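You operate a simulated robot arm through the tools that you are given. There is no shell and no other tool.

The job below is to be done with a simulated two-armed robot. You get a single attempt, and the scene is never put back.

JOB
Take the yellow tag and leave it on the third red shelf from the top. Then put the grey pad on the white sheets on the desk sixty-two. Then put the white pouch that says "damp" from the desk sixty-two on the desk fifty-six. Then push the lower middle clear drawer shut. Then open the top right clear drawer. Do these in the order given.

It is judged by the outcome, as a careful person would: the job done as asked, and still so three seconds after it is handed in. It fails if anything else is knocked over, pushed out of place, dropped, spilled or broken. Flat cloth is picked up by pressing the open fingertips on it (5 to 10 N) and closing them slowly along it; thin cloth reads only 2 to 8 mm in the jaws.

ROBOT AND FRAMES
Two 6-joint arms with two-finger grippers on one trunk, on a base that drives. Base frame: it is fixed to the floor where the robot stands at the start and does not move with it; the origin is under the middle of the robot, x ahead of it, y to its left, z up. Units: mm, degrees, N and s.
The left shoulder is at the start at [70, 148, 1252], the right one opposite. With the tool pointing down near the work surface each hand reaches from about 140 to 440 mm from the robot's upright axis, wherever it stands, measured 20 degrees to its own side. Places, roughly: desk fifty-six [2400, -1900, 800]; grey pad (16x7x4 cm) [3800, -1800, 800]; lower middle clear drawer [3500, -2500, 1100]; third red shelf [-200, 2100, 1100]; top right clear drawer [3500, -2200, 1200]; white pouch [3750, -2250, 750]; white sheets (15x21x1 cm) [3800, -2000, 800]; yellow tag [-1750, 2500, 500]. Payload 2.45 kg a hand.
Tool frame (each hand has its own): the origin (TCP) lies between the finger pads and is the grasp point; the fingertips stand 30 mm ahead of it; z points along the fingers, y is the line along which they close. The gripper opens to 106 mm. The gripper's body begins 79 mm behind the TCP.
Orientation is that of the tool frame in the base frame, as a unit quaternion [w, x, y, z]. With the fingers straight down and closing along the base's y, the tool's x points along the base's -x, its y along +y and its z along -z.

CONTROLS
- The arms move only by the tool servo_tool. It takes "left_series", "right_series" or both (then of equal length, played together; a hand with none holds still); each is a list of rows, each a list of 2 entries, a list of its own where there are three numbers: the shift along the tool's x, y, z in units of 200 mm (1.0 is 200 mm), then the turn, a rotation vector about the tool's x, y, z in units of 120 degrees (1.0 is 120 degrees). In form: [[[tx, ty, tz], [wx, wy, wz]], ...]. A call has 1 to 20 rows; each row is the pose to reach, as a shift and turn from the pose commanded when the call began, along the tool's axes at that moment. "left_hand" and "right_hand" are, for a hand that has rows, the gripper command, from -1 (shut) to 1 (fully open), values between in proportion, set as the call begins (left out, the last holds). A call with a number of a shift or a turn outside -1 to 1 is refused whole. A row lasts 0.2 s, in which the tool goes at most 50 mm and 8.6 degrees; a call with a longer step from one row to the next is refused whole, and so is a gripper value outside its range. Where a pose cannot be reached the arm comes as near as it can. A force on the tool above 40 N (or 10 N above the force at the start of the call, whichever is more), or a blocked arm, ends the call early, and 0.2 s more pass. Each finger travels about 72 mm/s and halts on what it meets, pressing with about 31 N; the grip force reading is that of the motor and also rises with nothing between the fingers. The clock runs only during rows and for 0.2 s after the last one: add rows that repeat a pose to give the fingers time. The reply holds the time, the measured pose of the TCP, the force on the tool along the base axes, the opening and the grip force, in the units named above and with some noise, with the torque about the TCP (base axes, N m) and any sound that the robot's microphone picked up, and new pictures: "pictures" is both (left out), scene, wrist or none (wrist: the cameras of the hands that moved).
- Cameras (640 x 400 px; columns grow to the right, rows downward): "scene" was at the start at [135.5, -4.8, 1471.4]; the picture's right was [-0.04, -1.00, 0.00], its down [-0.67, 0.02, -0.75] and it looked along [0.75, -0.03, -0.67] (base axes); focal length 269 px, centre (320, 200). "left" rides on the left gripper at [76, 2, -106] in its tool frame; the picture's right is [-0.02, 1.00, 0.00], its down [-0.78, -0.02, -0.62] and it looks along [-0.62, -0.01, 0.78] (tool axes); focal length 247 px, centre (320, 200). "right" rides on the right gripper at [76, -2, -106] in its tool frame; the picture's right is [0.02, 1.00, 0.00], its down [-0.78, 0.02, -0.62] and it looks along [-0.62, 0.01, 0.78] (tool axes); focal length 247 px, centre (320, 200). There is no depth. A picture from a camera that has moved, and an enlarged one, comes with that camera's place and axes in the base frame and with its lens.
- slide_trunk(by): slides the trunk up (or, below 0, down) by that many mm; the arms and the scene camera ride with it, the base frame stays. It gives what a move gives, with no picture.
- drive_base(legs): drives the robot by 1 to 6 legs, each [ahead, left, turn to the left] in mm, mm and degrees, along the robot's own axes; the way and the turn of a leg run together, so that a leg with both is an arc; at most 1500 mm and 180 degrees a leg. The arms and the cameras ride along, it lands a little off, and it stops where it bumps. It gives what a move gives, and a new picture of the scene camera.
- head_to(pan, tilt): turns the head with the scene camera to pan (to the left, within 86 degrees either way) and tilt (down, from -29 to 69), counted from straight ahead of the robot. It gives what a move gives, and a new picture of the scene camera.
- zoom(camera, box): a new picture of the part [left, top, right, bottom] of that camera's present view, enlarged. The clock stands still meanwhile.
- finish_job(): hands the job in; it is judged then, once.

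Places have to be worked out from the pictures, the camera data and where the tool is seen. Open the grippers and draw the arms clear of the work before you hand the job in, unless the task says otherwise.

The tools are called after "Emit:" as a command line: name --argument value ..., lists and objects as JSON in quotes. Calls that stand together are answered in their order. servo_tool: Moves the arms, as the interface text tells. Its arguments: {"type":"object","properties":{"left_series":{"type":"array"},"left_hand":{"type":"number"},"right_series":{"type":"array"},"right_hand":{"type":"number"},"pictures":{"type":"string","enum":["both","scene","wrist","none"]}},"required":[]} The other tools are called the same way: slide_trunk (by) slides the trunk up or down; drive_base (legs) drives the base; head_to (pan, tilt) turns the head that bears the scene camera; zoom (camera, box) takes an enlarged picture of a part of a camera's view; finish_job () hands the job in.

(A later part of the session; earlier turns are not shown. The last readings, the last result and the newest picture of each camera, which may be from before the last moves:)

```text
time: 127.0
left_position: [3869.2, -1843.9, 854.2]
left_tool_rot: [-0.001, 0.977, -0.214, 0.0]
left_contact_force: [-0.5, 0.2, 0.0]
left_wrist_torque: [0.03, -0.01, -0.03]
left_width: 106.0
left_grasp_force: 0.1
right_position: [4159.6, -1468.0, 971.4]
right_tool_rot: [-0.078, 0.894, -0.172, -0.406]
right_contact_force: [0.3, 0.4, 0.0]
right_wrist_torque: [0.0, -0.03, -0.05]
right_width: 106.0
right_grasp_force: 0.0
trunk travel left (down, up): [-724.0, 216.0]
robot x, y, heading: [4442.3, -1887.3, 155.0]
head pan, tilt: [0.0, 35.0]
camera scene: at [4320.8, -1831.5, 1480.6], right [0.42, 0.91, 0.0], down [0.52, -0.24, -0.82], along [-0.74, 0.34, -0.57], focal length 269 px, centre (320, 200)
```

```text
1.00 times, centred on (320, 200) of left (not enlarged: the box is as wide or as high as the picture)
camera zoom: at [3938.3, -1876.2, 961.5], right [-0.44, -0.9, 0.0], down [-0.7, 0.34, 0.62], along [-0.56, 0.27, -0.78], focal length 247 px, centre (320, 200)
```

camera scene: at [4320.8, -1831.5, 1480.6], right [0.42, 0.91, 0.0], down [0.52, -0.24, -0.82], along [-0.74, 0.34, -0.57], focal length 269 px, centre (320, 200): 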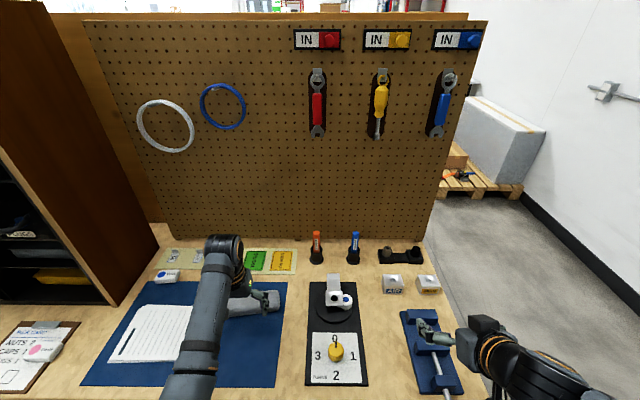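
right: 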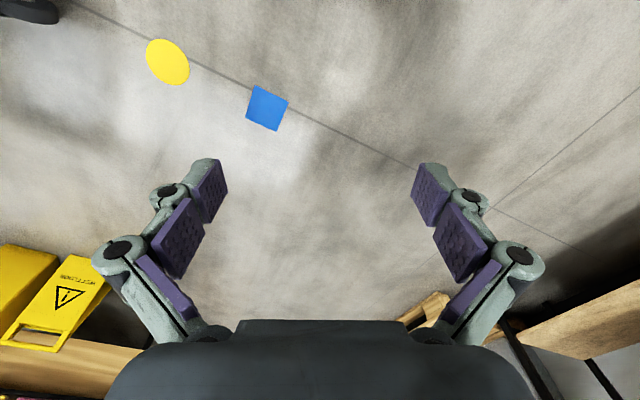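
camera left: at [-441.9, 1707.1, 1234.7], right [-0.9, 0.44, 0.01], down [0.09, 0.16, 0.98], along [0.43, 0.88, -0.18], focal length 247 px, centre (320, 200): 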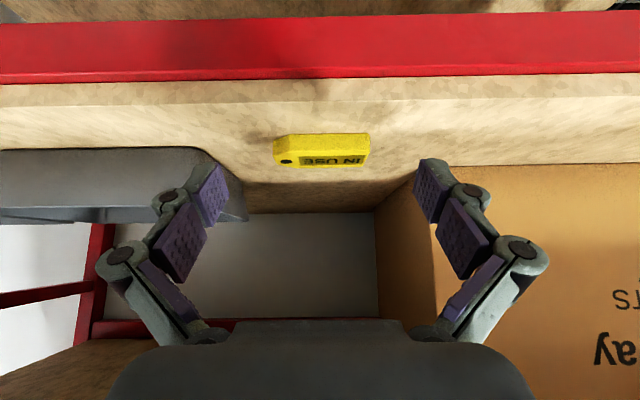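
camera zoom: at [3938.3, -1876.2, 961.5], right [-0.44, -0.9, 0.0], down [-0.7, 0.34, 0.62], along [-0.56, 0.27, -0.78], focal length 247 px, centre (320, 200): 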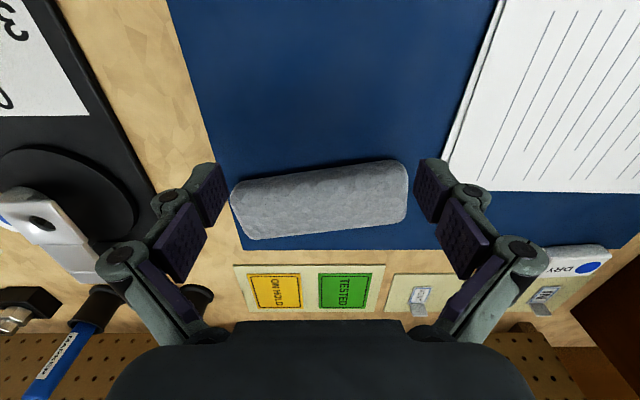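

The pad is seen clearly, long axis about 9–11° off the desk line. I turn the gripper about +81° around its axis so the fingers close across the pad's short side, staying at this height.

Emit:
servo_tool --left_series '[[[0, 0, 0], [0, 0, 0.0675]], [[0, 0, 0], [0, 0, 0.135]], [[0, 0, 0], [0, 0, 0.2025]], [[0, 0, 0], [0, 0, 0.27]], [[0, 0, 0], [0, 0, 0.3375]], [[0, 0, 0], [0, 0, 0.405]], [[0, 0, 0], [0, 0, 0.4725]], [[0, 0, 0], [0, 0, 0.54]], [[0, 0, 0], [0, 0, 0.6075]], [[0, 0, 0], [0, 0, 0.675]], [[0, 0, 0], [0, 0, 0.675]]]' --pictures "none"

Emit:
drive_base --legs '[[55, 0, 0]]'

Emit:
zoom --camera "left" --box '[0, 0, 640, 400]'

```text
time: 129.4
left_position: [3869.8, -1842.3, 855.4]
left_tool_rot: [0.0, -0.603, 0.797, 0.001]
left_contact_force: [-0.2, 0.6, 0.2]
left_wrist_torque: [0.05, 0.0, 0.01]
left_width: 106.1
left_grasp_force: 0.2
right_position: [4158.3, -1468.2, 970.7]
right_tool_rot: [-0.079, 0.894, -0.173, -0.407]
right_contact_force: [0.4, 0.0, -0.3]
right_wrist_torque: [-0.02, 0.0, -0.05]
right_width: 106.0
right_grasp_force: 0.2
trunk travel left (down, up): [-724.0, 216.0]
robot x, y, heading: [4445.4, -1889.9, 155.1]
head pan, tilt: [0.0, 35.0]
```

```text
time: 130.4
left_position: [3822.0, -1819.4, 857.5]
left_tool_rot: [0.0, -0.604, 0.797, 0.002]
left_contact_force: [0.1, -0.5, 0.1]
left_wrist_torque: [0.0, 0.01, 0.01]
left_width: 105.7
left_grasp_force: 0.1
right_position: [4112.1, -1447.5, 970.5]
right_tool_rot: [-0.08, 0.893, -0.174, -0.407]
right_contact_force: [0.7, 0.1, -1.1]
right_wrist_torque: [0.04, -0.02, 0.01]
right_width: 105.9
right_grasp_force: 0.0
trunk travel left (down, up): [-724.0, 216.0]
robot x, y, heading: [4396.2, -1865.3, 155.0]
head pan, tilt: [0.0, 35.0]
camera scene: at [4274.0, -1809.6, 1480.8], right [0.42, 0.91, 0.0], down [0.52, -0.24, -0.82], along [-0.74, 0.35, -0.57], focal length 269 px, centre (320, 200)
```

scene: 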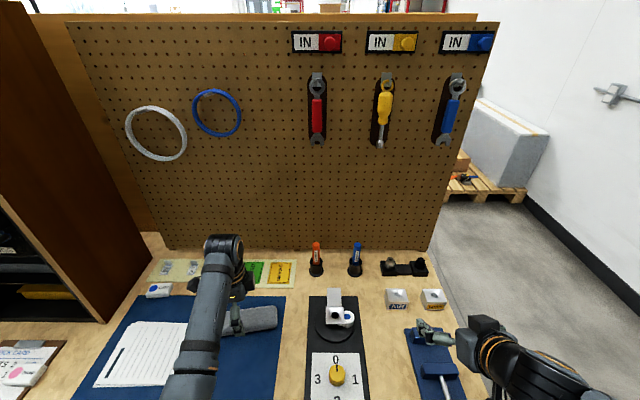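

```text
1.00 times, centred on (320, 200) of left (not enlarged: the box is as wide or as high as the picture)
camera zoom: at [3799.9, -1893.4, 962.6], right [-0.96, 0.29, 0.0], down [0.23, 0.75, 0.62], along [0.18, 0.6, -0.78], focal length 247 px, centre (320, 200)
```

zoom: 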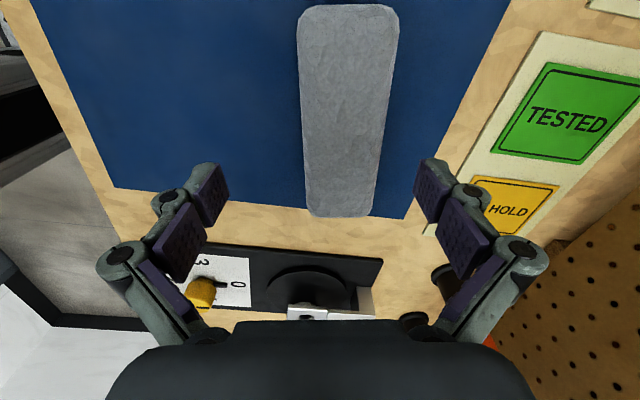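

The pad lies parallel to the finger plane, about 18 mm ahead along the closing line. I shift by 18 mm and descend to z≈795 with the fingers open, straddling it.

Emit:
servo_tool --left_series '[[[0, 0.09, 0], [0, 0, 0]], [[0, 0.09, 0.1], [0, 0, 0]], [[0, 0.09, 0.2], [0, 0, 0]], [[0, 0.09, 0.26], [0, 0, 0]], [[0, 0.09, 0.31], [0, 0, 0]], [[0, 0.09, 0.31], [0, 0, 0]]]' --left_hand 1

```text
time: 131.8
left_position: [3802.5, -1815.8, 792.7]
left_tool_rot: [0.001, -0.605, 0.796, 0.001]
left_contact_force: [-0.2, -0.9, -0.7]
left_wrist_torque: [0.03, -0.01, 0.03]
left_width: 106.1
left_grasp_force: 0.0
right_position: [4111.6, -1446.5, 970.2]
right_tool_rot: [-0.079, 0.894, -0.173, -0.407]
right_contact_force: [0.6, 0.4, 0.0]
right_wrist_torque: [0.02, 0.01, 0.0]
right_width: 106.0
right_grasp_force: 0.1
trunk travel left (down, up): [-724.0, 216.0]
robot x, y, heading: [4396.1, -1865.5, 155.4]
head pan, tilt: [0.0, 35.0]
camera scene: at [4271.8, -1808.7, 1480.5], right [0.42, 0.91, 0.0], down [0.52, -0.24, -0.82], along [-0.74, 0.34, -0.57], focal length 269 px, centre (320, 200)
camera left: at [3781.1, -1889.0, 899.4], right [-0.96, 0.29, 0.0], down [0.23, 0.75, 0.62], along [0.18, 0.6, -0.78], focal length 247 px, centre (320, 200)
```

scene: 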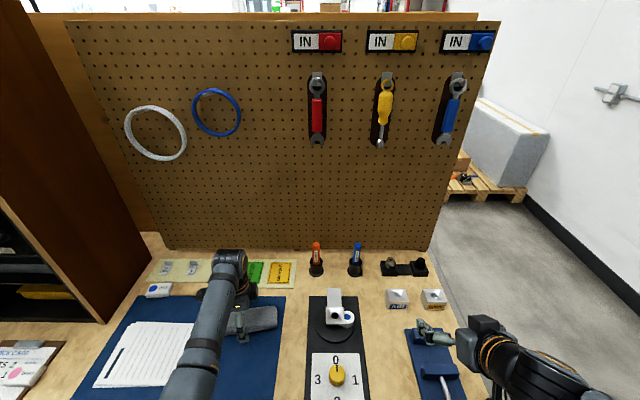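
left: 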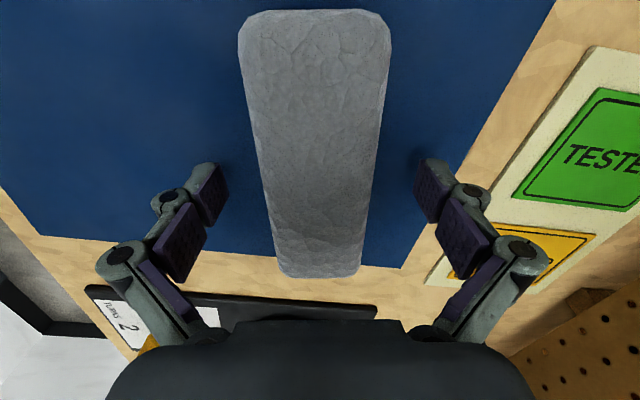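

The pad is centred between the fingers. I descend another 22 mm and check height.

Emit:
servo_tool --left_series '[[[0, 0, 0.06], [0, 0, 0]], [[0, 0, 0.11], [0, 0, 0]], [[0, 0, 0.11], [0, 0, 0]]]' --left_hand 1 --pictures "wrist"

Emit:
zoom --camera "scene" --box '[180, 270, 308, 350]'

```text
time: 132.6
left_position: [3803.9, -1816.7, 772.9]
left_tool_rot: [-0.001, -0.604, 0.797, 0.002]
left_contact_force: [3.1, -3.6, 16.1]
left_wrist_torque: [-0.21, -0.58, -0.11]
left_width: 106.3
left_grasp_force: 0.1
right_position: [4111.7, -1447.2, 971.3]
right_tool_rot: [-0.078, 0.893, -0.172, -0.408]
right_contact_force: [0.2, -0.2, -0.5]
right_wrist_torque: [0.0, 0.01, -0.02]
right_width: 105.8
right_grasp_force: 0.0
trunk travel left (down, up): [-724.0, 216.0]
robot x, y, heading: [4393.5, -1866.9, 155.1]
head pan, tilt: [0.0, 35.0]
camera left: at [3781.9, -1888.9, 879.5], right [-0.96, 0.29, 0.0], down [0.23, 0.75, 0.62], along [0.18, 0.6, -0.78], focal length 247 px, centre (320, 200)
```

left: 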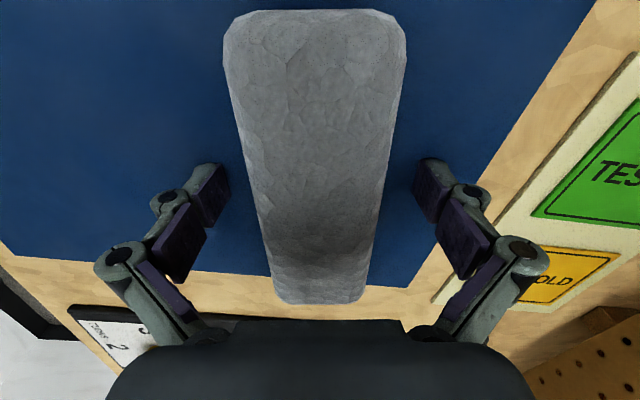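

```text
5.00 times, centred on (244, 310) of scene
camera zoom: at [4274.4, -1809.4, 1481.1], right [0.42, 0.91, 0.0], down [0.52, -0.24, -0.82], along [-0.74, 0.35, -0.57], focal length 1344 px, centre (700, -350)
```

zoom: 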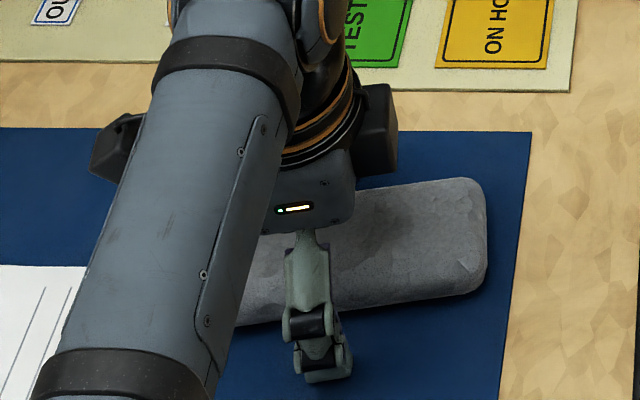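

The tips just touched the desk (16 N, desk at about z 755). I raise by 9 mm and close on the pad.

Emit:
servo_tool --left_series '[[[0, 0, -0.045], [0, 0, 0]], [[0, 0, -0.045], [0, 0, 0]]]' --left_hand 1 --pictures "none"

Emit:
servo_tool --left_series '[[[0, 0, 0], [0, 0, 0]], [[0, 0, 0], [0, 0, 0]], [[0, 0, 0], [0, 0, 0]], [[0, 0, 0], [0, 0, 0]]]' --left_hand -1 --pictures "wrist"

```text
time: 133.2
left_position: [3803.3, -1816.1, 780.3]
left_tool_rot: [0.001, -0.604, 0.797, 0.001]
left_contact_force: [0.0, 2.0, 0.7]
left_wrist_torque: [0.02, 0.0, 0.02]
left_width: 106.2
left_grasp_force: 0.1
right_position: [4110.8, -1446.2, 970.9]
right_tool_rot: [-0.079, 0.894, -0.173, -0.406]
right_contact_force: [0.7, -0.1, 0.4]
right_wrist_torque: [-0.01, 0.02, 0.0]
right_width: 106.1
right_grasp_force: 0.1
trunk travel left (down, up): [-724.0, 216.0]
robot x, y, heading: [4401.4, -1865.5, 155.1]
head pan, tilt: [0.0, 35.0]
```

```text
time: 133.8
left_position: [3810.9, -1817.2, 789.6]
left_tool_rot: [0.0, -0.604, 0.797, 0.001]
left_contact_force: [22.9, -9.9, 45.5]
left_wrist_torque: [-0.64, -1.83, 0.12]
left_width: 61.3
left_grasp_force: 37.9
right_position: [4117.7, -1447.2, 975.1]
right_tool_rot: [-0.077, 0.892, -0.172, -0.41]
right_contact_force: [0.4, 0.5, -0.1]
right_wrist_torque: [-0.01, 0.01, 0.0]
right_width: 106.0
right_grasp_force: 0.2
trunk travel left (down, up): [-724.0, 216.0]
robot x, y, heading: [4396.4, -1866.2, 155.1]
head pan, tilt: [0.0, 35.0]
stopped in row 3 (left hand): the force on the tool passed its limit at 45 N (the readings are from after the stop); the commanded pose is now the measured one
camera left: at [3788.2, -1890.5, 896.1], right [-0.96, 0.29, 0.0], down [0.23, 0.75, 0.62], along [0.18, 0.6, -0.78], focal length 247 px, centre (320, 200)
```

left: 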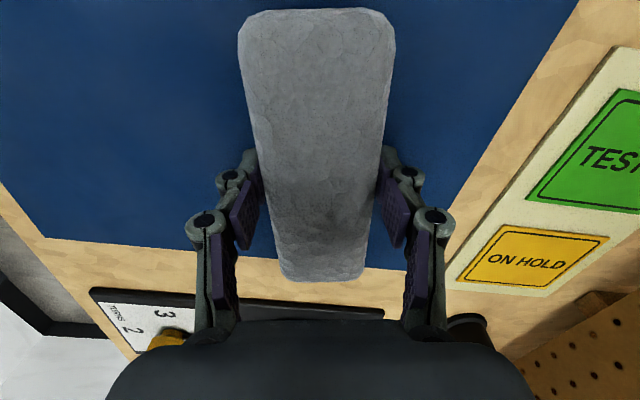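

Closing lengthened the fingers so the tips pressed the desk, but the pad is gripped at 61 mm. I lift gently.

Emit:
servo_tool --left_series '[[[0, 0, -0.04], [0, 0, 0]], [[0, 0, -0.1], [0, 0, 0]], [[0, 0, -0.2], [0, 0, 0]], [[0, 0, -0.3], [0, 0, 0]], [[0, 0, -0.3], [0, 0, 0]]]'

```text
time: 135.1
left_position: [3803.9, -1816.5, 840.6]
left_tool_rot: [0.003, -0.604, 0.797, -0.002]
left_contact_force: [-0.5, -0.1, 0.0]
left_wrist_torque: [0.01, 0.01, 0.03]
left_width: 60.8
left_grasp_force: 30.4
right_position: [4111.5, -1447.0, 970.6]
right_tool_rot: [-0.078, 0.894, -0.172, -0.406]
right_contact_force: [0.3, 0.7, 0.7]
right_wrist_torque: [0.0, 0.03, 0.05]
right_width: 106.1
right_grasp_force: 0.1
trunk travel left (down, up): [-724.0, 216.0]
robot x, y, heading: [4396.7, -1869.5, 155.0]
head pan, tilt: [0.0, 35.0]
camera scene: at [4272.4, -1809.0, 1480.5], right [0.42, 0.91, 0.0], down [0.52, -0.24, -0.82], along [-0.74, 0.34, -0.57], focal length 269 px, centre (320, 200)
camera left: at [3781.6, -1889.2, 947.8], right [-0.96, 0.29, -0.01], down [0.22, 0.75, 0.62], along [0.19, 0.6, -0.78], focal length 247 px, centre (320, 200)
```

scene: 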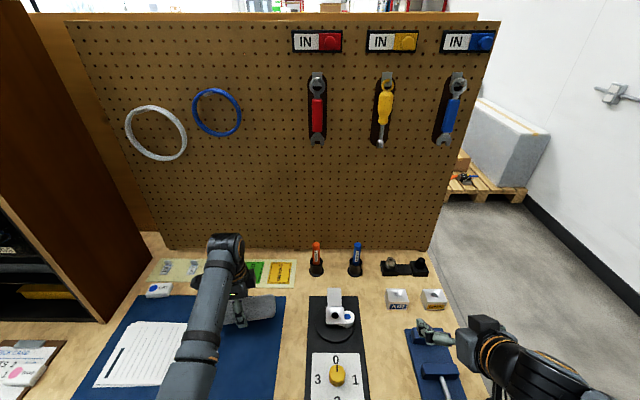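
left: 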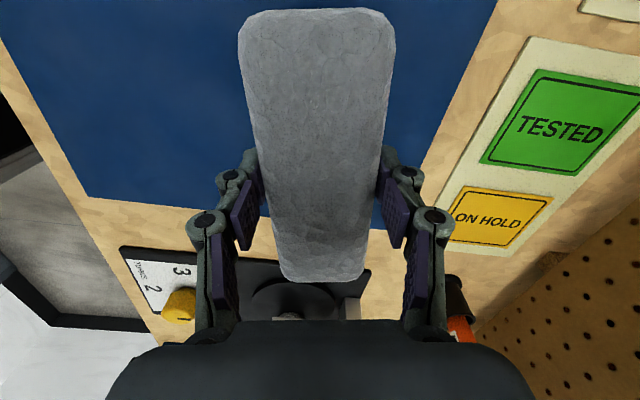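

The pad is held. The sheets' centre is about [3781, -2042], so I move the base 214 mm left and 75 mm back to carry the pad over it.

Emit:
drive_base --legs '[[-75, 214, 0]]'

Emit:
zoom --camera "left" --box '[0, 0, 640, 400]'

```text
time: 136.8
left_position: [3778.9, -2040.2, 841.8]
left_tool_rot: [0.003, -0.603, 0.798, -0.002]
left_contact_force: [0.1, 0.1, -0.6]
left_wrist_torque: [-0.02, 0.04, 0.02]
left_width: 60.7
left_grasp_force: 30.5
right_position: [4086.7, -1670.0, 970.0]
right_tool_rot: [-0.078, 0.894, -0.172, -0.407]
right_contact_force: [0.0, -0.3, -0.3]
right_wrist_torque: [-0.01, 0.01, 0.02]
right_width: 106.0
right_grasp_force: 0.0
trunk travel left (down, up): [-724.0, 216.0]
robot x, y, heading: [4368.7, -2090.2, 155.3]
head pan, tilt: [0.0, 35.0]
camera scene: at [4246.9, -2033.5, 1480.5], right [0.42, 0.91, 0.0], down [0.52, -0.24, -0.82], along [-0.74, 0.35, -0.57], focal length 269 px, centre (320, 200)
```

scene: 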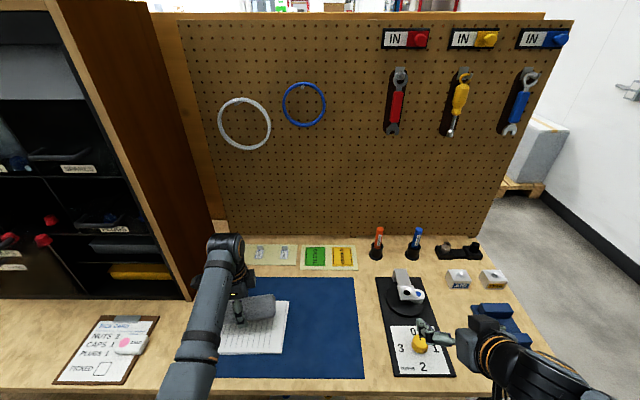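

```text
1.00 times, centred on (320, 200) of left (not enlarged: the box is as wide or as high as the picture)
camera zoom: at [3756.2, -2113.0, 947.5], right [-0.96, 0.29, -0.01], down [0.23, 0.75, 0.62], along [0.19, 0.59, -0.78], focal length 247 px, centre (320, 200)
```

zoom: 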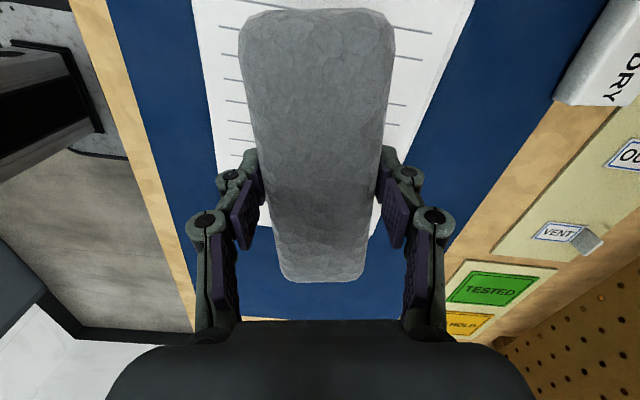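

The pad is centred over the sheets. I lower it slowly until it touches.

Emit:
servo_tool --left_series '[[[0, 0, 0.1], [0, 0, 0]], [[0, 0, 0.17], [0, 0, 0]], [[0, 0, 0.2], [0, 0, 0]], [[0, 0, 0.22], [0, 0, 0]], [[0, 0, 0.22], [0, 0, 0]]]' --pictures "wrist"

```text
time: 138.0
left_position: [3779.9, -2039.1, 796.5]
left_tool_rot: [0.003, -0.604, 0.797, -0.001]
left_contact_force: [-0.6, -0.6, 0.1]
left_wrist_torque: [-0.02, -0.02, 0.0]
left_width: 60.6
left_grasp_force: 30.8
right_position: [4085.5, -1670.4, 970.3]
right_tool_rot: [-0.079, 0.894, -0.173, -0.406]
right_contact_force: [0.0, -0.3, 0.3]
right_wrist_torque: [-0.01, -0.03, -0.02]
right_width: 106.2
right_grasp_force: 0.1
trunk travel left (down, up): [-724.0, 216.0]
robot x, y, heading: [4370.0, -2089.7, 155.2]
head pan, tilt: [0.0, 35.0]
camera left: at [3756.3, -2112.6, 903.4], right [-0.96, 0.29, -0.01], down [0.23, 0.75, 0.62], along [0.19, 0.6, -0.78], focal length 247 px, centre (320, 200)
```

left: 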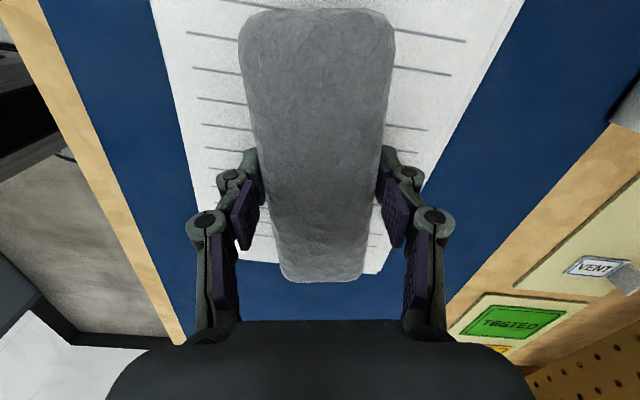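

No contact yet; parallax considered, the pad lies well within the sheets. I lower further in small steps.

Emit:
servo_tool --left_series '[[[0, 0, 0.015], [0, 0, 0]], [[0, 0, 0.03], [0, 0, 0]], [[0, 0, 0.03], [0, 0, 0]]]' --pictures "none"

```text
time: 138.8
left_position: [3779.9, -2039.3, 794.9]
left_tool_rot: [0.0, -0.603, 0.798, 0.004]
left_contact_force: [-4.4, 0.0, 34.3]
left_wrist_torque: [-0.25, -0.54, 0.01]
left_width: 60.9
left_grasp_force: 31.4
right_position: [4089.2, -1672.4, 971.0]
right_tool_rot: [-0.078, 0.893, -0.173, -0.408]
right_contact_force: [0.4, -0.2, 0.2]
right_wrist_torque: [-0.01, 0.0, 0.02]
right_width: 106.0
right_grasp_force: 0.1
trunk travel left (down, up): [-724.0, 216.0]
robot x, y, heading: [4373.2, -2091.3, 155.1]
head pan, tilt: [0.0, 35.0]
```

Contact (34 N). I relieve the pressure by 4 mm and then open the fingers.

Emit:
servo_tool --left_series '[[[0, 0, -0.02], [0, 0, 0]], [[0, 0, -0.022], [0, 0, 0]]]' --pictures "none"

Emit:
servo_tool --left_series '[[[0, 0, 0], [0, 0, 0]], [[0, 0, 0], [0, 0, 0]], [[0, 0, 0], [0, 0, 0]]]' --left_hand 0.8 --pictures "wrist"

```text
time: 139.4
left_position: [3779.4, -2039.8, 796.2]
left_tool_rot: [0.002, -0.603, 0.797, -0.002]
left_contact_force: [-4.9, 3.9, 16.4]
left_wrist_torque: [0.22, 0.54, -0.03]
left_width: 61.1
left_grasp_force: 31.2
right_position: [4087.3, -1670.3, 970.9]
right_tool_rot: [-0.079, 0.893, -0.174, -0.407]
right_contact_force: [-0.4, -0.3, -0.5]
right_wrist_torque: [-0.02, 0.01, 0.02]
right_width: 106.1
right_grasp_force: 0.2
trunk travel left (down, up): [-724.0, 216.0]
robot x, y, heading: [4367.2, -2091.1, 155.1]
head pan, tilt: [0.0, 35.0]
```

```text
time: 140.2
left_position: [3779.0, -2040.7, 795.8]
left_tool_rot: [0.003, -0.603, 0.798, -0.002]
left_contact_force: [-0.2, -0.1, 0.4]
left_wrist_torque: [0.02, -0.02, -0.03]
left_width: 95.7
left_grasp_force: 0.1
right_position: [4087.3, -1671.0, 970.9]
right_tool_rot: [-0.079, 0.894, -0.173, -0.406]
right_contact_force: [1.2, -0.2, -0.8]
right_wrist_torque: [0.02, -0.02, -0.02]
right_width: 106.1
right_grasp_force: 0.1
trunk travel left (down, up): [-724.0, 216.0]
robot x, y, heading: [4372.0, -2090.0, 155.0]
head pan, tilt: [0.0, 35.0]
camera left: at [3755.7, -2113.4, 901.6], right [-0.96, 0.29, -0.01], down [0.22, 0.75, 0.62], along [0.19, 0.59, -0.78], focal length 247 px, centre (320, 200)
```

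left: 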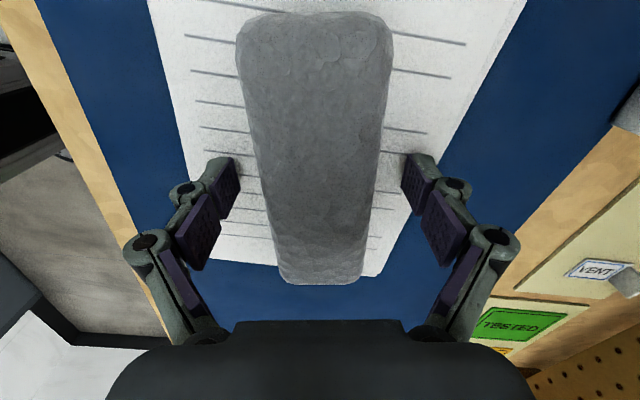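

Released. I lift the hand straight up clear of the pad.

Emit:
servo_tool --left_series '[[[0, 0, -0.1], [0, 0, 0]], [[0, 0, -0.2], [0, 0, 0]], [[0, 0, -0.28], [0, 0, 0]], [[0, 0, -0.28], [0, 0, 0]]]' --left_hand 1

Emit:
zoom --camera "scene" --box '[40, 230, 360, 400]'

```text
time: 141.2
left_position: [3777.8, -2039.6, 852.6]
left_tool_rot: [0.002, -0.603, 0.798, -0.001]
left_contact_force: [0.2, 0.0, -0.2]
left_wrist_torque: [0.0, 0.01, 0.0]
left_width: 106.2
left_grasp_force: 0.2
right_position: [4086.8, -1671.5, 970.6]
right_tool_rot: [-0.078, 0.894, -0.173, -0.406]
right_contact_force: [0.0, -1.0, 0.3]
right_wrist_torque: [-0.01, -0.01, -0.03]
right_width: 105.8
right_grasp_force: 0.1
trunk travel left (down, up): [-724.0, 216.0]
robot x, y, heading: [4373.5, -2092.5, 155.3]
head pan, tilt: [0.0, 35.0]
camera scene: at [4246.9, -2033.9, 1480.5], right [0.42, 0.91, 0.0], down [0.52, -0.24, -0.82], along [-0.74, 0.35, -0.57], focal length 269 px, centre (320, 200)
camera left: at [3754.7, -2112.9, 959.2], right [-0.96, 0.29, -0.01], down [0.23, 0.75, 0.62], along [0.19, 0.6, -0.78], focal length 247 px, centre (320, 200)
```

scene: 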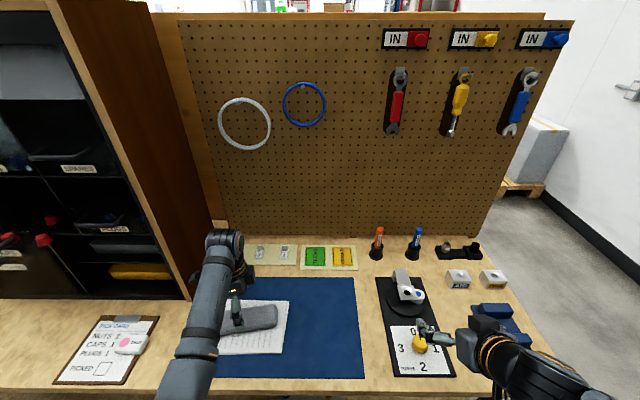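
left: 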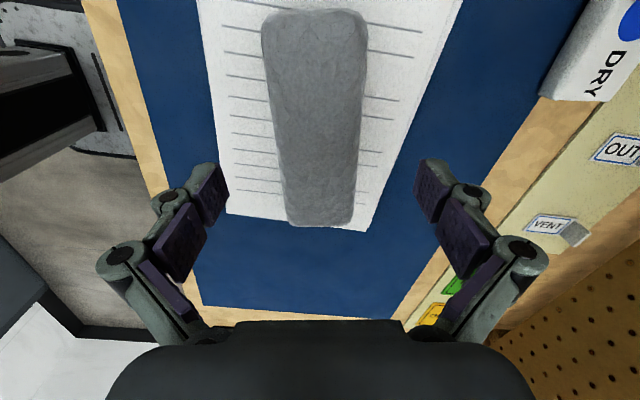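

```text
2.00 times, centred on (200, 315) of scene
camera zoom: at [4246.9, -2033.9, 1480.5], right [0.42, 0.91, 0.0], down [0.52, -0.24, -0.82], along [-0.74, 0.35, -0.57], focal length 538 px, centre (560, -30)
```

zoom: 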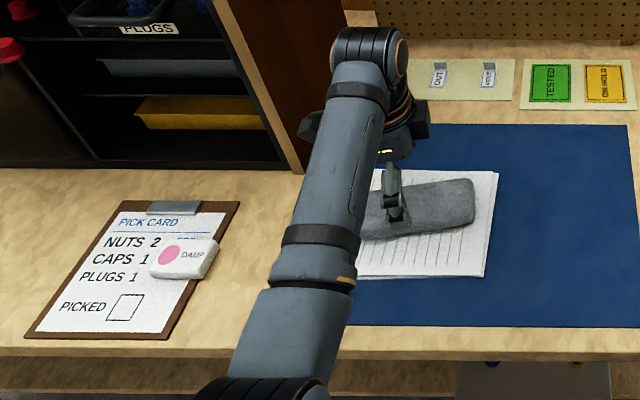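

The pad rests centred on the sheets. Next the damp pouch at about [3723, -2323]: I back off 70 mm, turn the gripper back to lateral closing, then move left.

Emit:
drive_base --legs '[[-70, 0, 0]]'

Emit:
servo_tool --left_series '[[[0, 0, 0], [0, 0, -0.0675]], [[0, 0, 0], [0, 0, -0.135]], [[0, 0, 0], [0, 0, -0.2025]], [[0, 0, 0], [0, 0, -0.27]], [[0, 0, 0], [0, 0, -0.3375]], [[0, 0, 0], [0, 0, -0.405]], [[0, 0, 0], [0, 0, -0.4725]], [[0, 0, 0], [0, 0, -0.54]], [[0, 0, 0], [0, 0, -0.6075]], [[0, 0, 0], [0, 0, -0.675]], [[0, 0, 0], [0, 0, -0.675]]]' --pictures "none"

Emit:
drive_base --legs '[[0, 282, 0]]'

Emit:
zoom --camera "left" --box '[0, 0, 640, 400]'

```text
time: 142.2
left_position: [3841.5, -2070.2, 852.2]
left_tool_rot: [0.003, -0.604, 0.797, -0.001]
left_contact_force: [1.5, 0.2, 0.6]
left_wrist_torque: [0.0, 0.01, -0.06]
left_width: 105.7
left_grasp_force: 0.1
right_position: [4148.9, -1701.4, 970.5]
right_tool_rot: [-0.079, 0.894, -0.173, -0.406]
right_contact_force: [0.4, 0.4, 0.9]
right_wrist_torque: [-0.01, -0.02, -0.01]
right_width: 105.6
right_grasp_force: 0.0
trunk travel left (down, up): [-724.0, 216.0]
robot x, y, heading: [4433.3, -2122.1, 155.0]
head pan, tilt: [0.0, 35.0]
camera scene: at [4310.1, -2063.4, 1480.4], right [0.42, 0.91, 0.0], down [0.52, -0.24, -0.82], along [-0.74, 0.34, -0.57], focal length 269 px, centre (320, 200)
```

scene: 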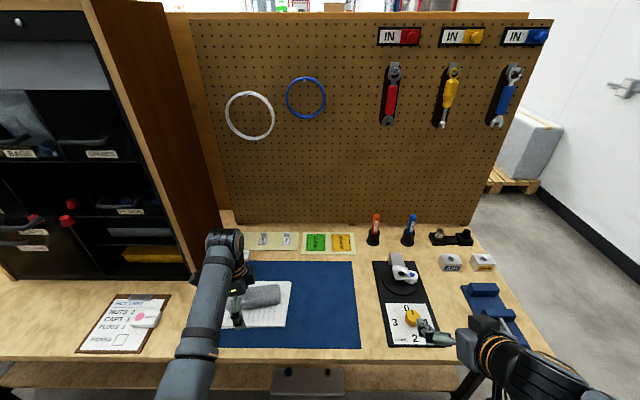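

```text
time: 144.6
left_position: [3841.8, -2069.8, 852.4]
left_tool_rot: [-0.002, 0.977, -0.214, 0.003]
left_contact_force: [0.4, -0.2, 0.1]
left_wrist_torque: [-0.01, 0.0, 0.01]
left_width: 106.0
left_grasp_force: 0.1
right_position: [4149.9, -1702.0, 970.1]
right_tool_rot: [-0.078, 0.894, -0.172, -0.406]
right_contact_force: [0.0, -0.2, 0.1]
right_wrist_torque: [-0.02, -0.08, -0.02]
right_width: 105.9
right_grasp_force: 0.0
trunk travel left (down, up): [-724.0, 216.0]
robot x, y, heading: [4437.0, -2117.3, 155.2]
head pan, tilt: [0.0, 35.0]
```

```text
time: 146.6
left_position: [3723.2, -2328.9, 853.4]
left_tool_rot: [-0.001, 0.977, -0.211, 0.003]
left_contact_force: [0.3, -0.6, 0.2]
left_wrist_torque: [-0.01, 0.02, -0.01]
left_width: 106.2
left_grasp_force: 0.0
right_position: [4028.3, -1959.7, 971.4]
right_tool_rot: [-0.077, 0.894, -0.17, -0.407]
right_contact_force: [0.0, 0.1, -0.5]
right_wrist_torque: [-0.01, -0.01, 0.06]
right_width: 105.9
right_grasp_force: 0.0
trunk travel left (down, up): [-724.0, 216.0]
robot x, y, heading: [4315.9, -2378.8, 155.5]
head pan, tilt: [0.0, 35.0]
camera scene: at [4192.1, -2321.1, 1480.5], right [0.42, 0.91, 0.0], down [0.52, -0.24, -0.82], along [-0.74, 0.34, -0.57], focal length 269 px, centre (320, 200)
```

scene: 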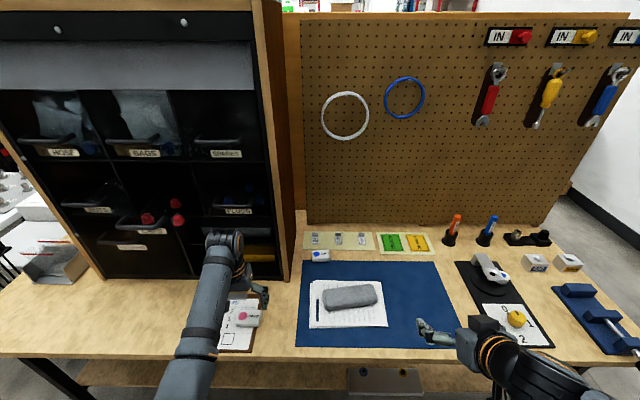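

```text
1.00 times, centred on (320, 200) of left (not enlarged: the box is as wide or as high as the picture)
camera zoom: at [3791.0, -2363.5, 959.7], right [-0.43, -0.9, 0.0], down [-0.71, 0.34, 0.62], along [-0.56, 0.27, -0.79], focal length 247 px, centre (320, 200)
```

zoom: 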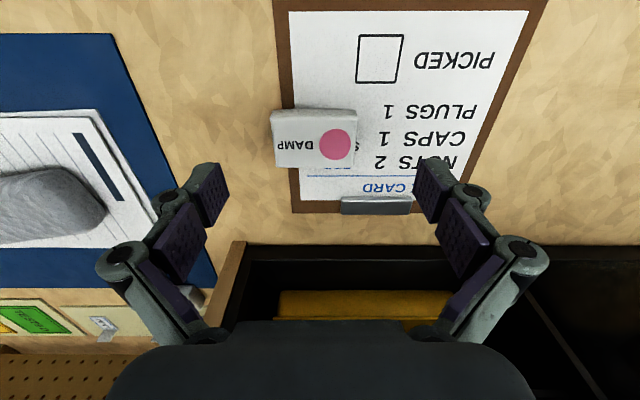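

The pouch (about 67 × 40 × 28 mm) is nearly centred; it sits 11 mm ahead of the tool point. I shift forward and descend to z≈797 with open fingers.

Emit:
servo_tool --left_series '[[[-0.055, -0.012, 0], [0, 0, 0]], [[-0.055, -0.012, 0.1], [0, 0, 0]], [[-0.055, -0.012, 0.2], [0, 0, 0]], [[-0.055, -0.012, 0.28], [0, 0, 0]], [[-0.055, -0.012, 0.28], [0, 0, 0]]]' --left_hand 1

Emit:
zoom --camera "scene" --box '[180, 260, 308, 340]'

```text
time: 147.8
left_position: [3714.7, -2324.2, 797.7]
left_tool_rot: [-0.001, 0.977, -0.211, 0.003]
left_contact_force: [-0.2, 0.1, 0.6]
left_wrist_torque: [-0.05, 0.0, 0.02]
left_width: 105.7
left_grasp_force: 0.1
right_position: [4029.1, -1959.9, 971.1]
right_tool_rot: [-0.078, 0.894, -0.171, -0.407]
right_contact_force: [0.6, -0.7, -0.2]
right_wrist_torque: [0.02, -0.01, 0.02]
right_width: 106.0
right_grasp_force: 0.1
trunk travel left (down, up): [-724.0, 216.0]
robot x, y, heading: [4317.9, -2377.6, 155.3]
head pan, tilt: [0.0, 35.0]
camera scene: at [4191.9, -2322.0, 1480.5], right [0.42, 0.91, 0.0], down [0.52, -0.24, -0.82], along [-0.74, 0.34, -0.57], focal length 269 px, centre (320, 200)
camera left: at [3783.0, -2357.1, 903.9], right [-0.43, -0.9, 0.0], down [-0.71, 0.34, 0.62], along [-0.56, 0.27, -0.79], focal length 247 px, centre (320, 200)
```

scene: 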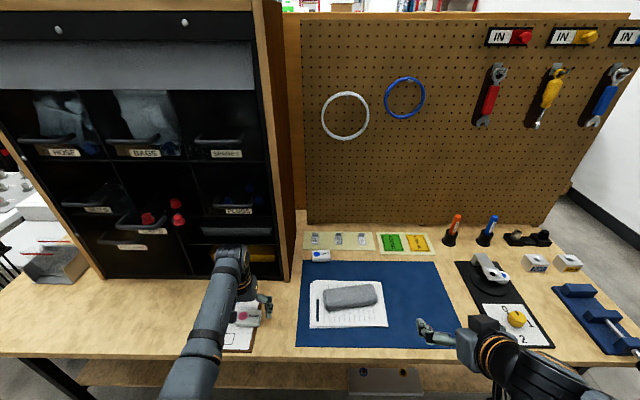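
left: 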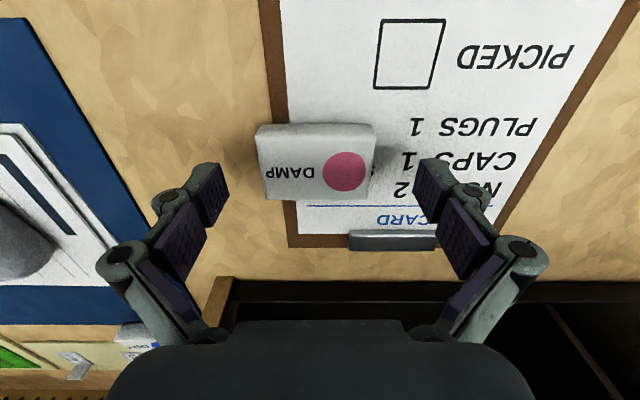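

```text
5.00 times, centred on (244, 300) of scene
camera zoom: at [4191.9, -2322.0, 1480.5], right [0.42, 0.91, 0.0], down [0.52, -0.24, -0.82], along [-0.74, 0.34, -0.57], focal length 1344 px, centre (700, -300)
```

zoom: 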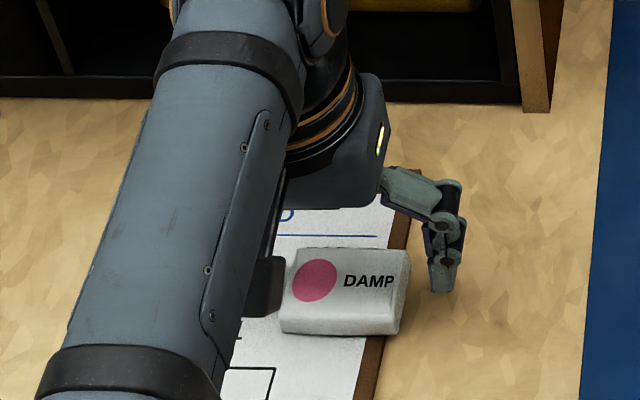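

Alignment is good; I go 3 mm lower and back 3 mm, then close.

Emit:
servo_tool --left_series '[[[0.015, -0.01, 0.012], [0, 0, 0]], [[0.015, -0.01, 0.012], [0, 0, 0]]]' --left_hand 1 --pictures "none"

Emit:
servo_tool --left_series '[[[0, 0, 0], [0, 0, 0]], [[0, 0, 0], [0, 0, 0]], [[0, 0, 0], [0, 0, 0]], [[0, 0, 0], [0, 0, 0]]]' --left_hand -1 --pictures "wrist"

```text
time: 148.4
left_position: [3718.1, -2322.7, 795.4]
left_tool_rot: [-0.001, 0.977, -0.212, 0.003]
left_contact_force: [-0.4, -0.2, -0.7]
left_wrist_torque: [0.04, -0.02, -0.01]
left_width: 106.1
left_grasp_force: 0.0
right_position: [4028.7, -1960.5, 969.7]
right_tool_rot: [-0.078, 0.894, -0.171, -0.406]
right_contact_force: [0.7, -0.5, 0.1]
right_wrist_torque: [0.0, 0.0, 0.0]
right_width: 106.2
right_grasp_force: 0.0
trunk travel left (down, up): [-724.0, 216.0]
robot x, y, heading: [4311.7, -2377.2, 155.3]
head pan, tilt: [0.0, 35.0]
```

```text
time: 149.4
left_position: [3718.5, -2322.2, 796.3]
left_tool_rot: [-0.001, 0.977, -0.211, 0.004]
left_contact_force: [0.4, 0.1, 1.3]
left_wrist_torque: [0.01, -0.02, 0.01]
left_width: 64.8
left_grasp_force: 30.7
right_position: [4028.8, -1959.5, 970.6]
right_tool_rot: [-0.078, 0.894, -0.17, -0.407]
right_contact_force: [-0.1, 0.1, 0.8]
right_wrist_torque: [0.01, 0.01, -0.04]
right_width: 106.0
right_grasp_force: 0.0
trunk travel left (down, up): [-724.0, 216.0]
robot x, y, heading: [4316.4, -2379.3, 155.5]
head pan, tilt: [0.0, 35.0]
camera left: at [3786.6, -2356.1, 902.3], right [-0.43, -0.9, 0.0], down [-0.71, 0.34, 0.62], along [-0.56, 0.27, -0.79], focal length 247 px, centre (320, 200)
```

left: 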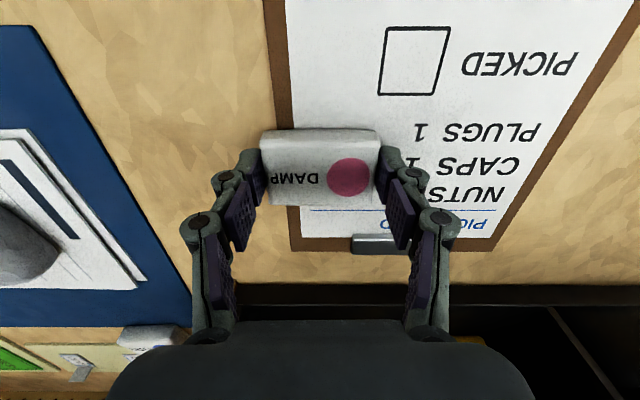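

Gripped at 65 mm with no desk load. I lift it.

Emit:
servo_tool --left_series '[[[0, 0, -0.1], [0, 0, 0]], [[0, 0, -0.2], [0, 0, 0]], [[0, 0, -0.3], [0, 0, 0]], [[0, 0, -0.3], [0, 0, 0]]]'

```text
time: 150.4
left_position: [3717.2, -2324.5, 854.0]
left_tool_rot: [-0.001, 0.977, -0.211, 0.003]
left_contact_force: [-0.3, 0.6, -0.9]
left_wrist_torque: [0.0, 0.0, 0.02]
left_width: 64.9
left_grasp_force: 31.1
right_position: [4028.5, -1961.0, 970.4]
right_tool_rot: [-0.078, 0.894, -0.171, -0.406]
right_contact_force: [0.0, -0.5, -0.2]
right_wrist_torque: [0.01, 0.0, -0.01]
right_width: 105.8
right_grasp_force: 0.1
trunk travel left (down, up): [-724.0, 216.0]
robot x, y, heading: [4315.4, -2378.6, 155.4]
head pan, tilt: [0.0, 35.0]
camera scene: at [4191.7, -2321.7, 1480.5], right [0.42, 0.91, 0.0], down [0.52, -0.24, -0.82], along [-0.74, 0.34, -0.57], focal length 269 px, centre (320, 200)
camera left: at [3785.6, -2356.7, 961.3], right [-0.43, -0.9, 0.0], down [-0.71, 0.34, 0.62], along [-0.56, 0.27, -0.79], focal length 247 px, centre (320, 200)
```

scene: 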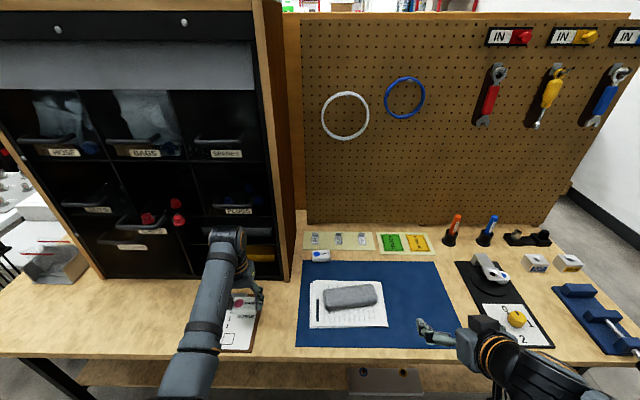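
left: 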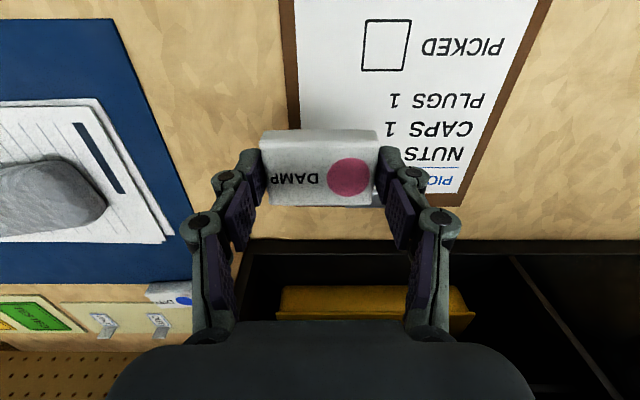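

The pouch is held. I back out, go right past the panel's end, then along the corridor to the long side of desk fifty-six.

Emit:
drive_base --legs '[[-280, 0, 0], [0, -1360, 0]]'

Emit:
drive_base --legs '[[1120, 0, 0]]'

```text
time: 158.7
left_position: [4533.3, -1214.5, 853.0]
left_tool_rot: [-0.001, 0.978, -0.21, 0.003]
left_contact_force: [-0.6, 0.2, -0.1]
left_wrist_torque: [-0.04, -0.02, 0.01]
left_width: 64.8
left_grasp_force: 31.6
right_position: [4843.5, -849.2, 970.7]
right_tool_rot: [-0.076, 0.895, -0.168, -0.407]
right_contact_force: [0.0, 0.1, 0.3]
right_wrist_torque: [0.01, -0.01, 0.0]
right_width: 106.0
right_grasp_force: 0.0
trunk travel left (down, up): [-724.0, 216.0]
robot x, y, heading: [5130.3, -1265.6, 155.9]
head pan, tilt: [0.0, 35.0]
camera scene: at [5008.0, -1210.5, 1480.5], right [0.41, 0.91, 0.0], down [0.52, -0.24, -0.82], along [-0.75, 0.34, -0.57], focal length 269 px, centre (320, 200)
```

scene: 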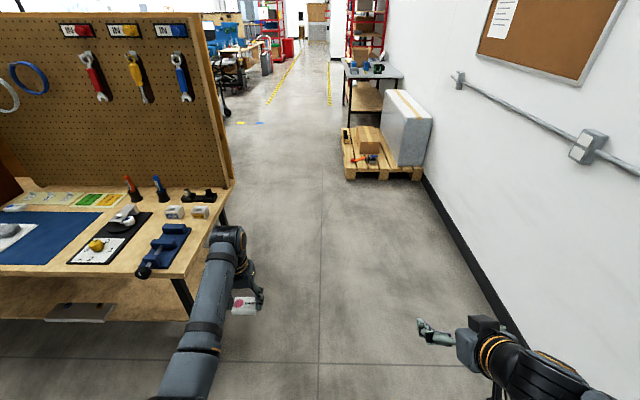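

```text
time: 164.4
left_position: [3512.1, -750.7, 853.5]
left_tool_rot: [-0.001, 0.978, -0.209, 0.003]
left_contact_force: [0.4, 0.5, -0.3]
left_wrist_torque: [0.01, 0.0, -0.03]
left_width: 64.8
left_grasp_force: 30.4
right_position: [3823.4, -385.4, 971.0]
right_tool_rot: [-0.076, 0.895, -0.168, -0.407]
right_contact_force: [-0.2, 0.1, 1.1]
right_wrist_torque: [0.02, 0.02, -0.03]
right_width: 106.0
right_grasp_force: 0.1
trunk travel left (down, up): [-724.0, 216.0]
robot x, y, heading: [4113.6, -801.4, 155.4]
head pan, tilt: [0.0, 35.0]
camera scene: at [3986.9, -747.3, 1480.5], right [0.41, 0.91, 0.0], down [0.52, -0.24, -0.82], along [-0.75, 0.34, -0.57], focal length 269 px, centre (320, 200)
```

scene: 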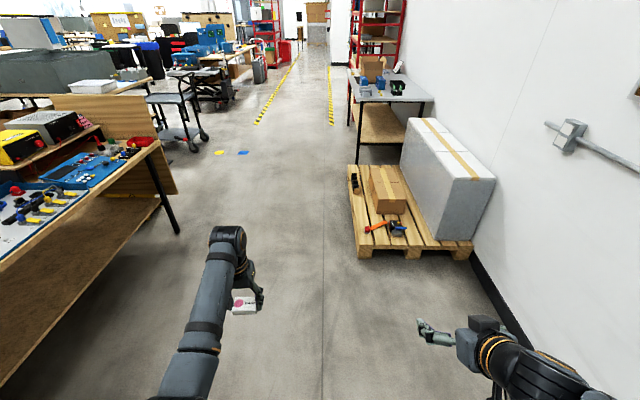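

Desk fifty-six is at the left. I move ahead another 1000 mm and turn left 90° to face its long side.

Emit:
drive_base --legs '[[1000, 0, 0], [0, 0, 90]]'

Emit:
head_to --pan 0 --tilt 25

```text
time: 173.6
left_position: [3147.0, -971.0, 855.2]
left_tool_rot: [-0.003, 0.832, 0.554, 0.001]
left_contact_force: [1.0, 0.8, -1.4]
left_wrist_torque: [-0.02, -0.01, 0.01]
left_width: 64.7
left_grasp_force: 31.3
right_position: [2772.9, -670.8, 971.2]
right_tool_rot: [0.237, 0.745, 0.523, -0.339]
right_contact_force: [0.2, -0.3, 0.7]
right_wrist_torque: [-0.01, 0.02, -0.02]
right_width: 105.7
right_grasp_force: 0.0
trunk travel left (down, up): [-724.0, 216.0]
robot x, y, heading: [3184.8, -373.5, -112.9]
head pan, tilt: [0.0, 35.0]
camera scene: at [3130.2, -500.4, 1480.5], right [-0.92, 0.39, 0.0], down [0.22, 0.53, -0.82], along [-0.32, -0.75, -0.57], focal length 269 px, centre (320, 200)
```

scene: 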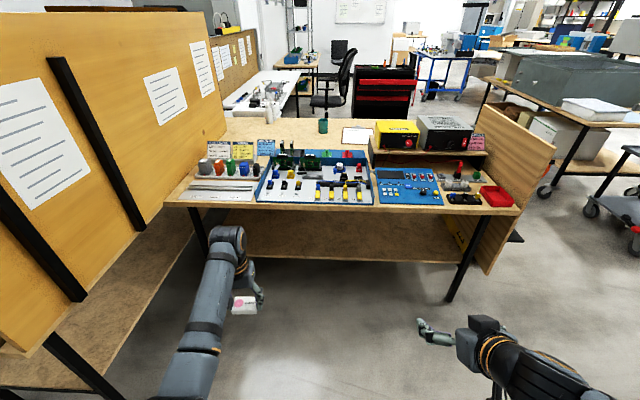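

```text
time: 174.3
left_position: [3147.4, -971.6, 854.5]
left_tool_rot: [-0.003, 0.833, 0.554, 0.002]
left_contact_force: [0.6, -0.1, -1.1]
left_wrist_torque: [-0.04, 0.01, 0.01]
left_width: 64.8
left_grasp_force: 30.7
right_position: [2773.2, -670.0, 970.1]
right_tool_rot: [0.238, 0.745, 0.522, -0.339]
right_contact_force: [0.7, 0.6, 0.2]
right_wrist_torque: [0.0, -0.05, -0.03]
right_width: 105.8
right_grasp_force: 0.0
trunk travel left (down, up): [-724.0, 216.0]
robot x, y, heading: [3178.9, -372.6, -112.6]
head pan, tilt: [0.0, 25.0]
camera scene: at [3128.7, -504.1, 1496.2], right [-0.92, 0.39, 0.0], down [0.16, 0.39, -0.91], along [-0.35, -0.83, -0.42], focal length 269 px, centre (320, 200)
```

scene: 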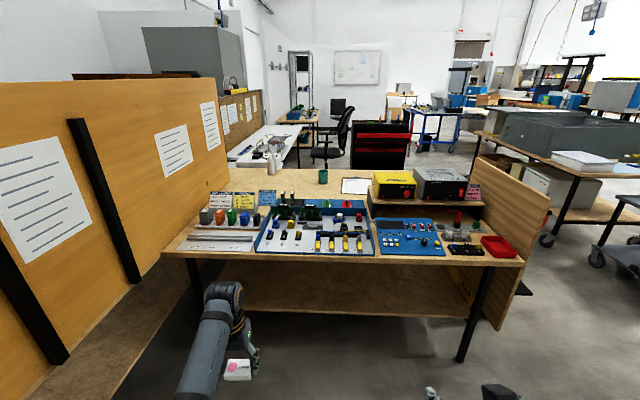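

The corridor side of desk fifty-six is crowded. I zoom in to look for a free spot.

Emit:
zoom --camera "scene" --box '[150, 160, 390, 280]'

Emit:
zoom --camera "scene" --box '[330, 160, 570, 280]'

```text
2.67 times, centred on (270, 220) of scene
camera zoom: at [3128.7, -504.1, 1496.2], right [-0.92, 0.39, 0.0], down [0.16, 0.39, -0.91], along [-0.35, -0.83, -0.42], focal length 717 px, centre (453, 147)
```

zoom: 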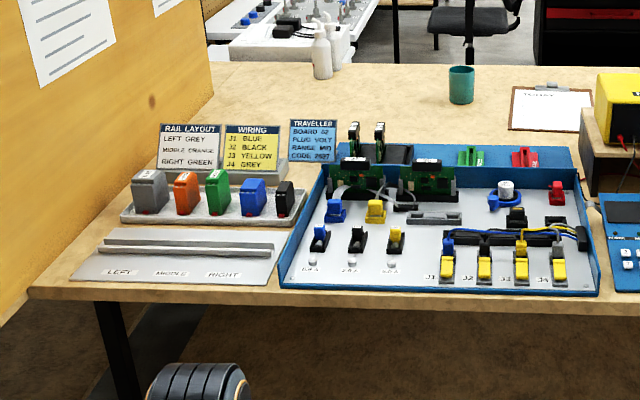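

```text
2.67 times, centred on (450, 220) of scene
camera zoom: at [3128.7, -504.1, 1496.2], right [-0.92, 0.39, 0.0], down [0.16, 0.39, -0.91], along [-0.35, -0.83, -0.42], focal length 717 px, centre (-27, 147)
```

zoom: 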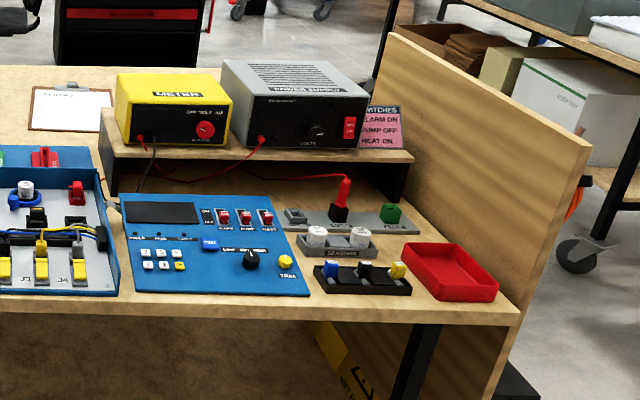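

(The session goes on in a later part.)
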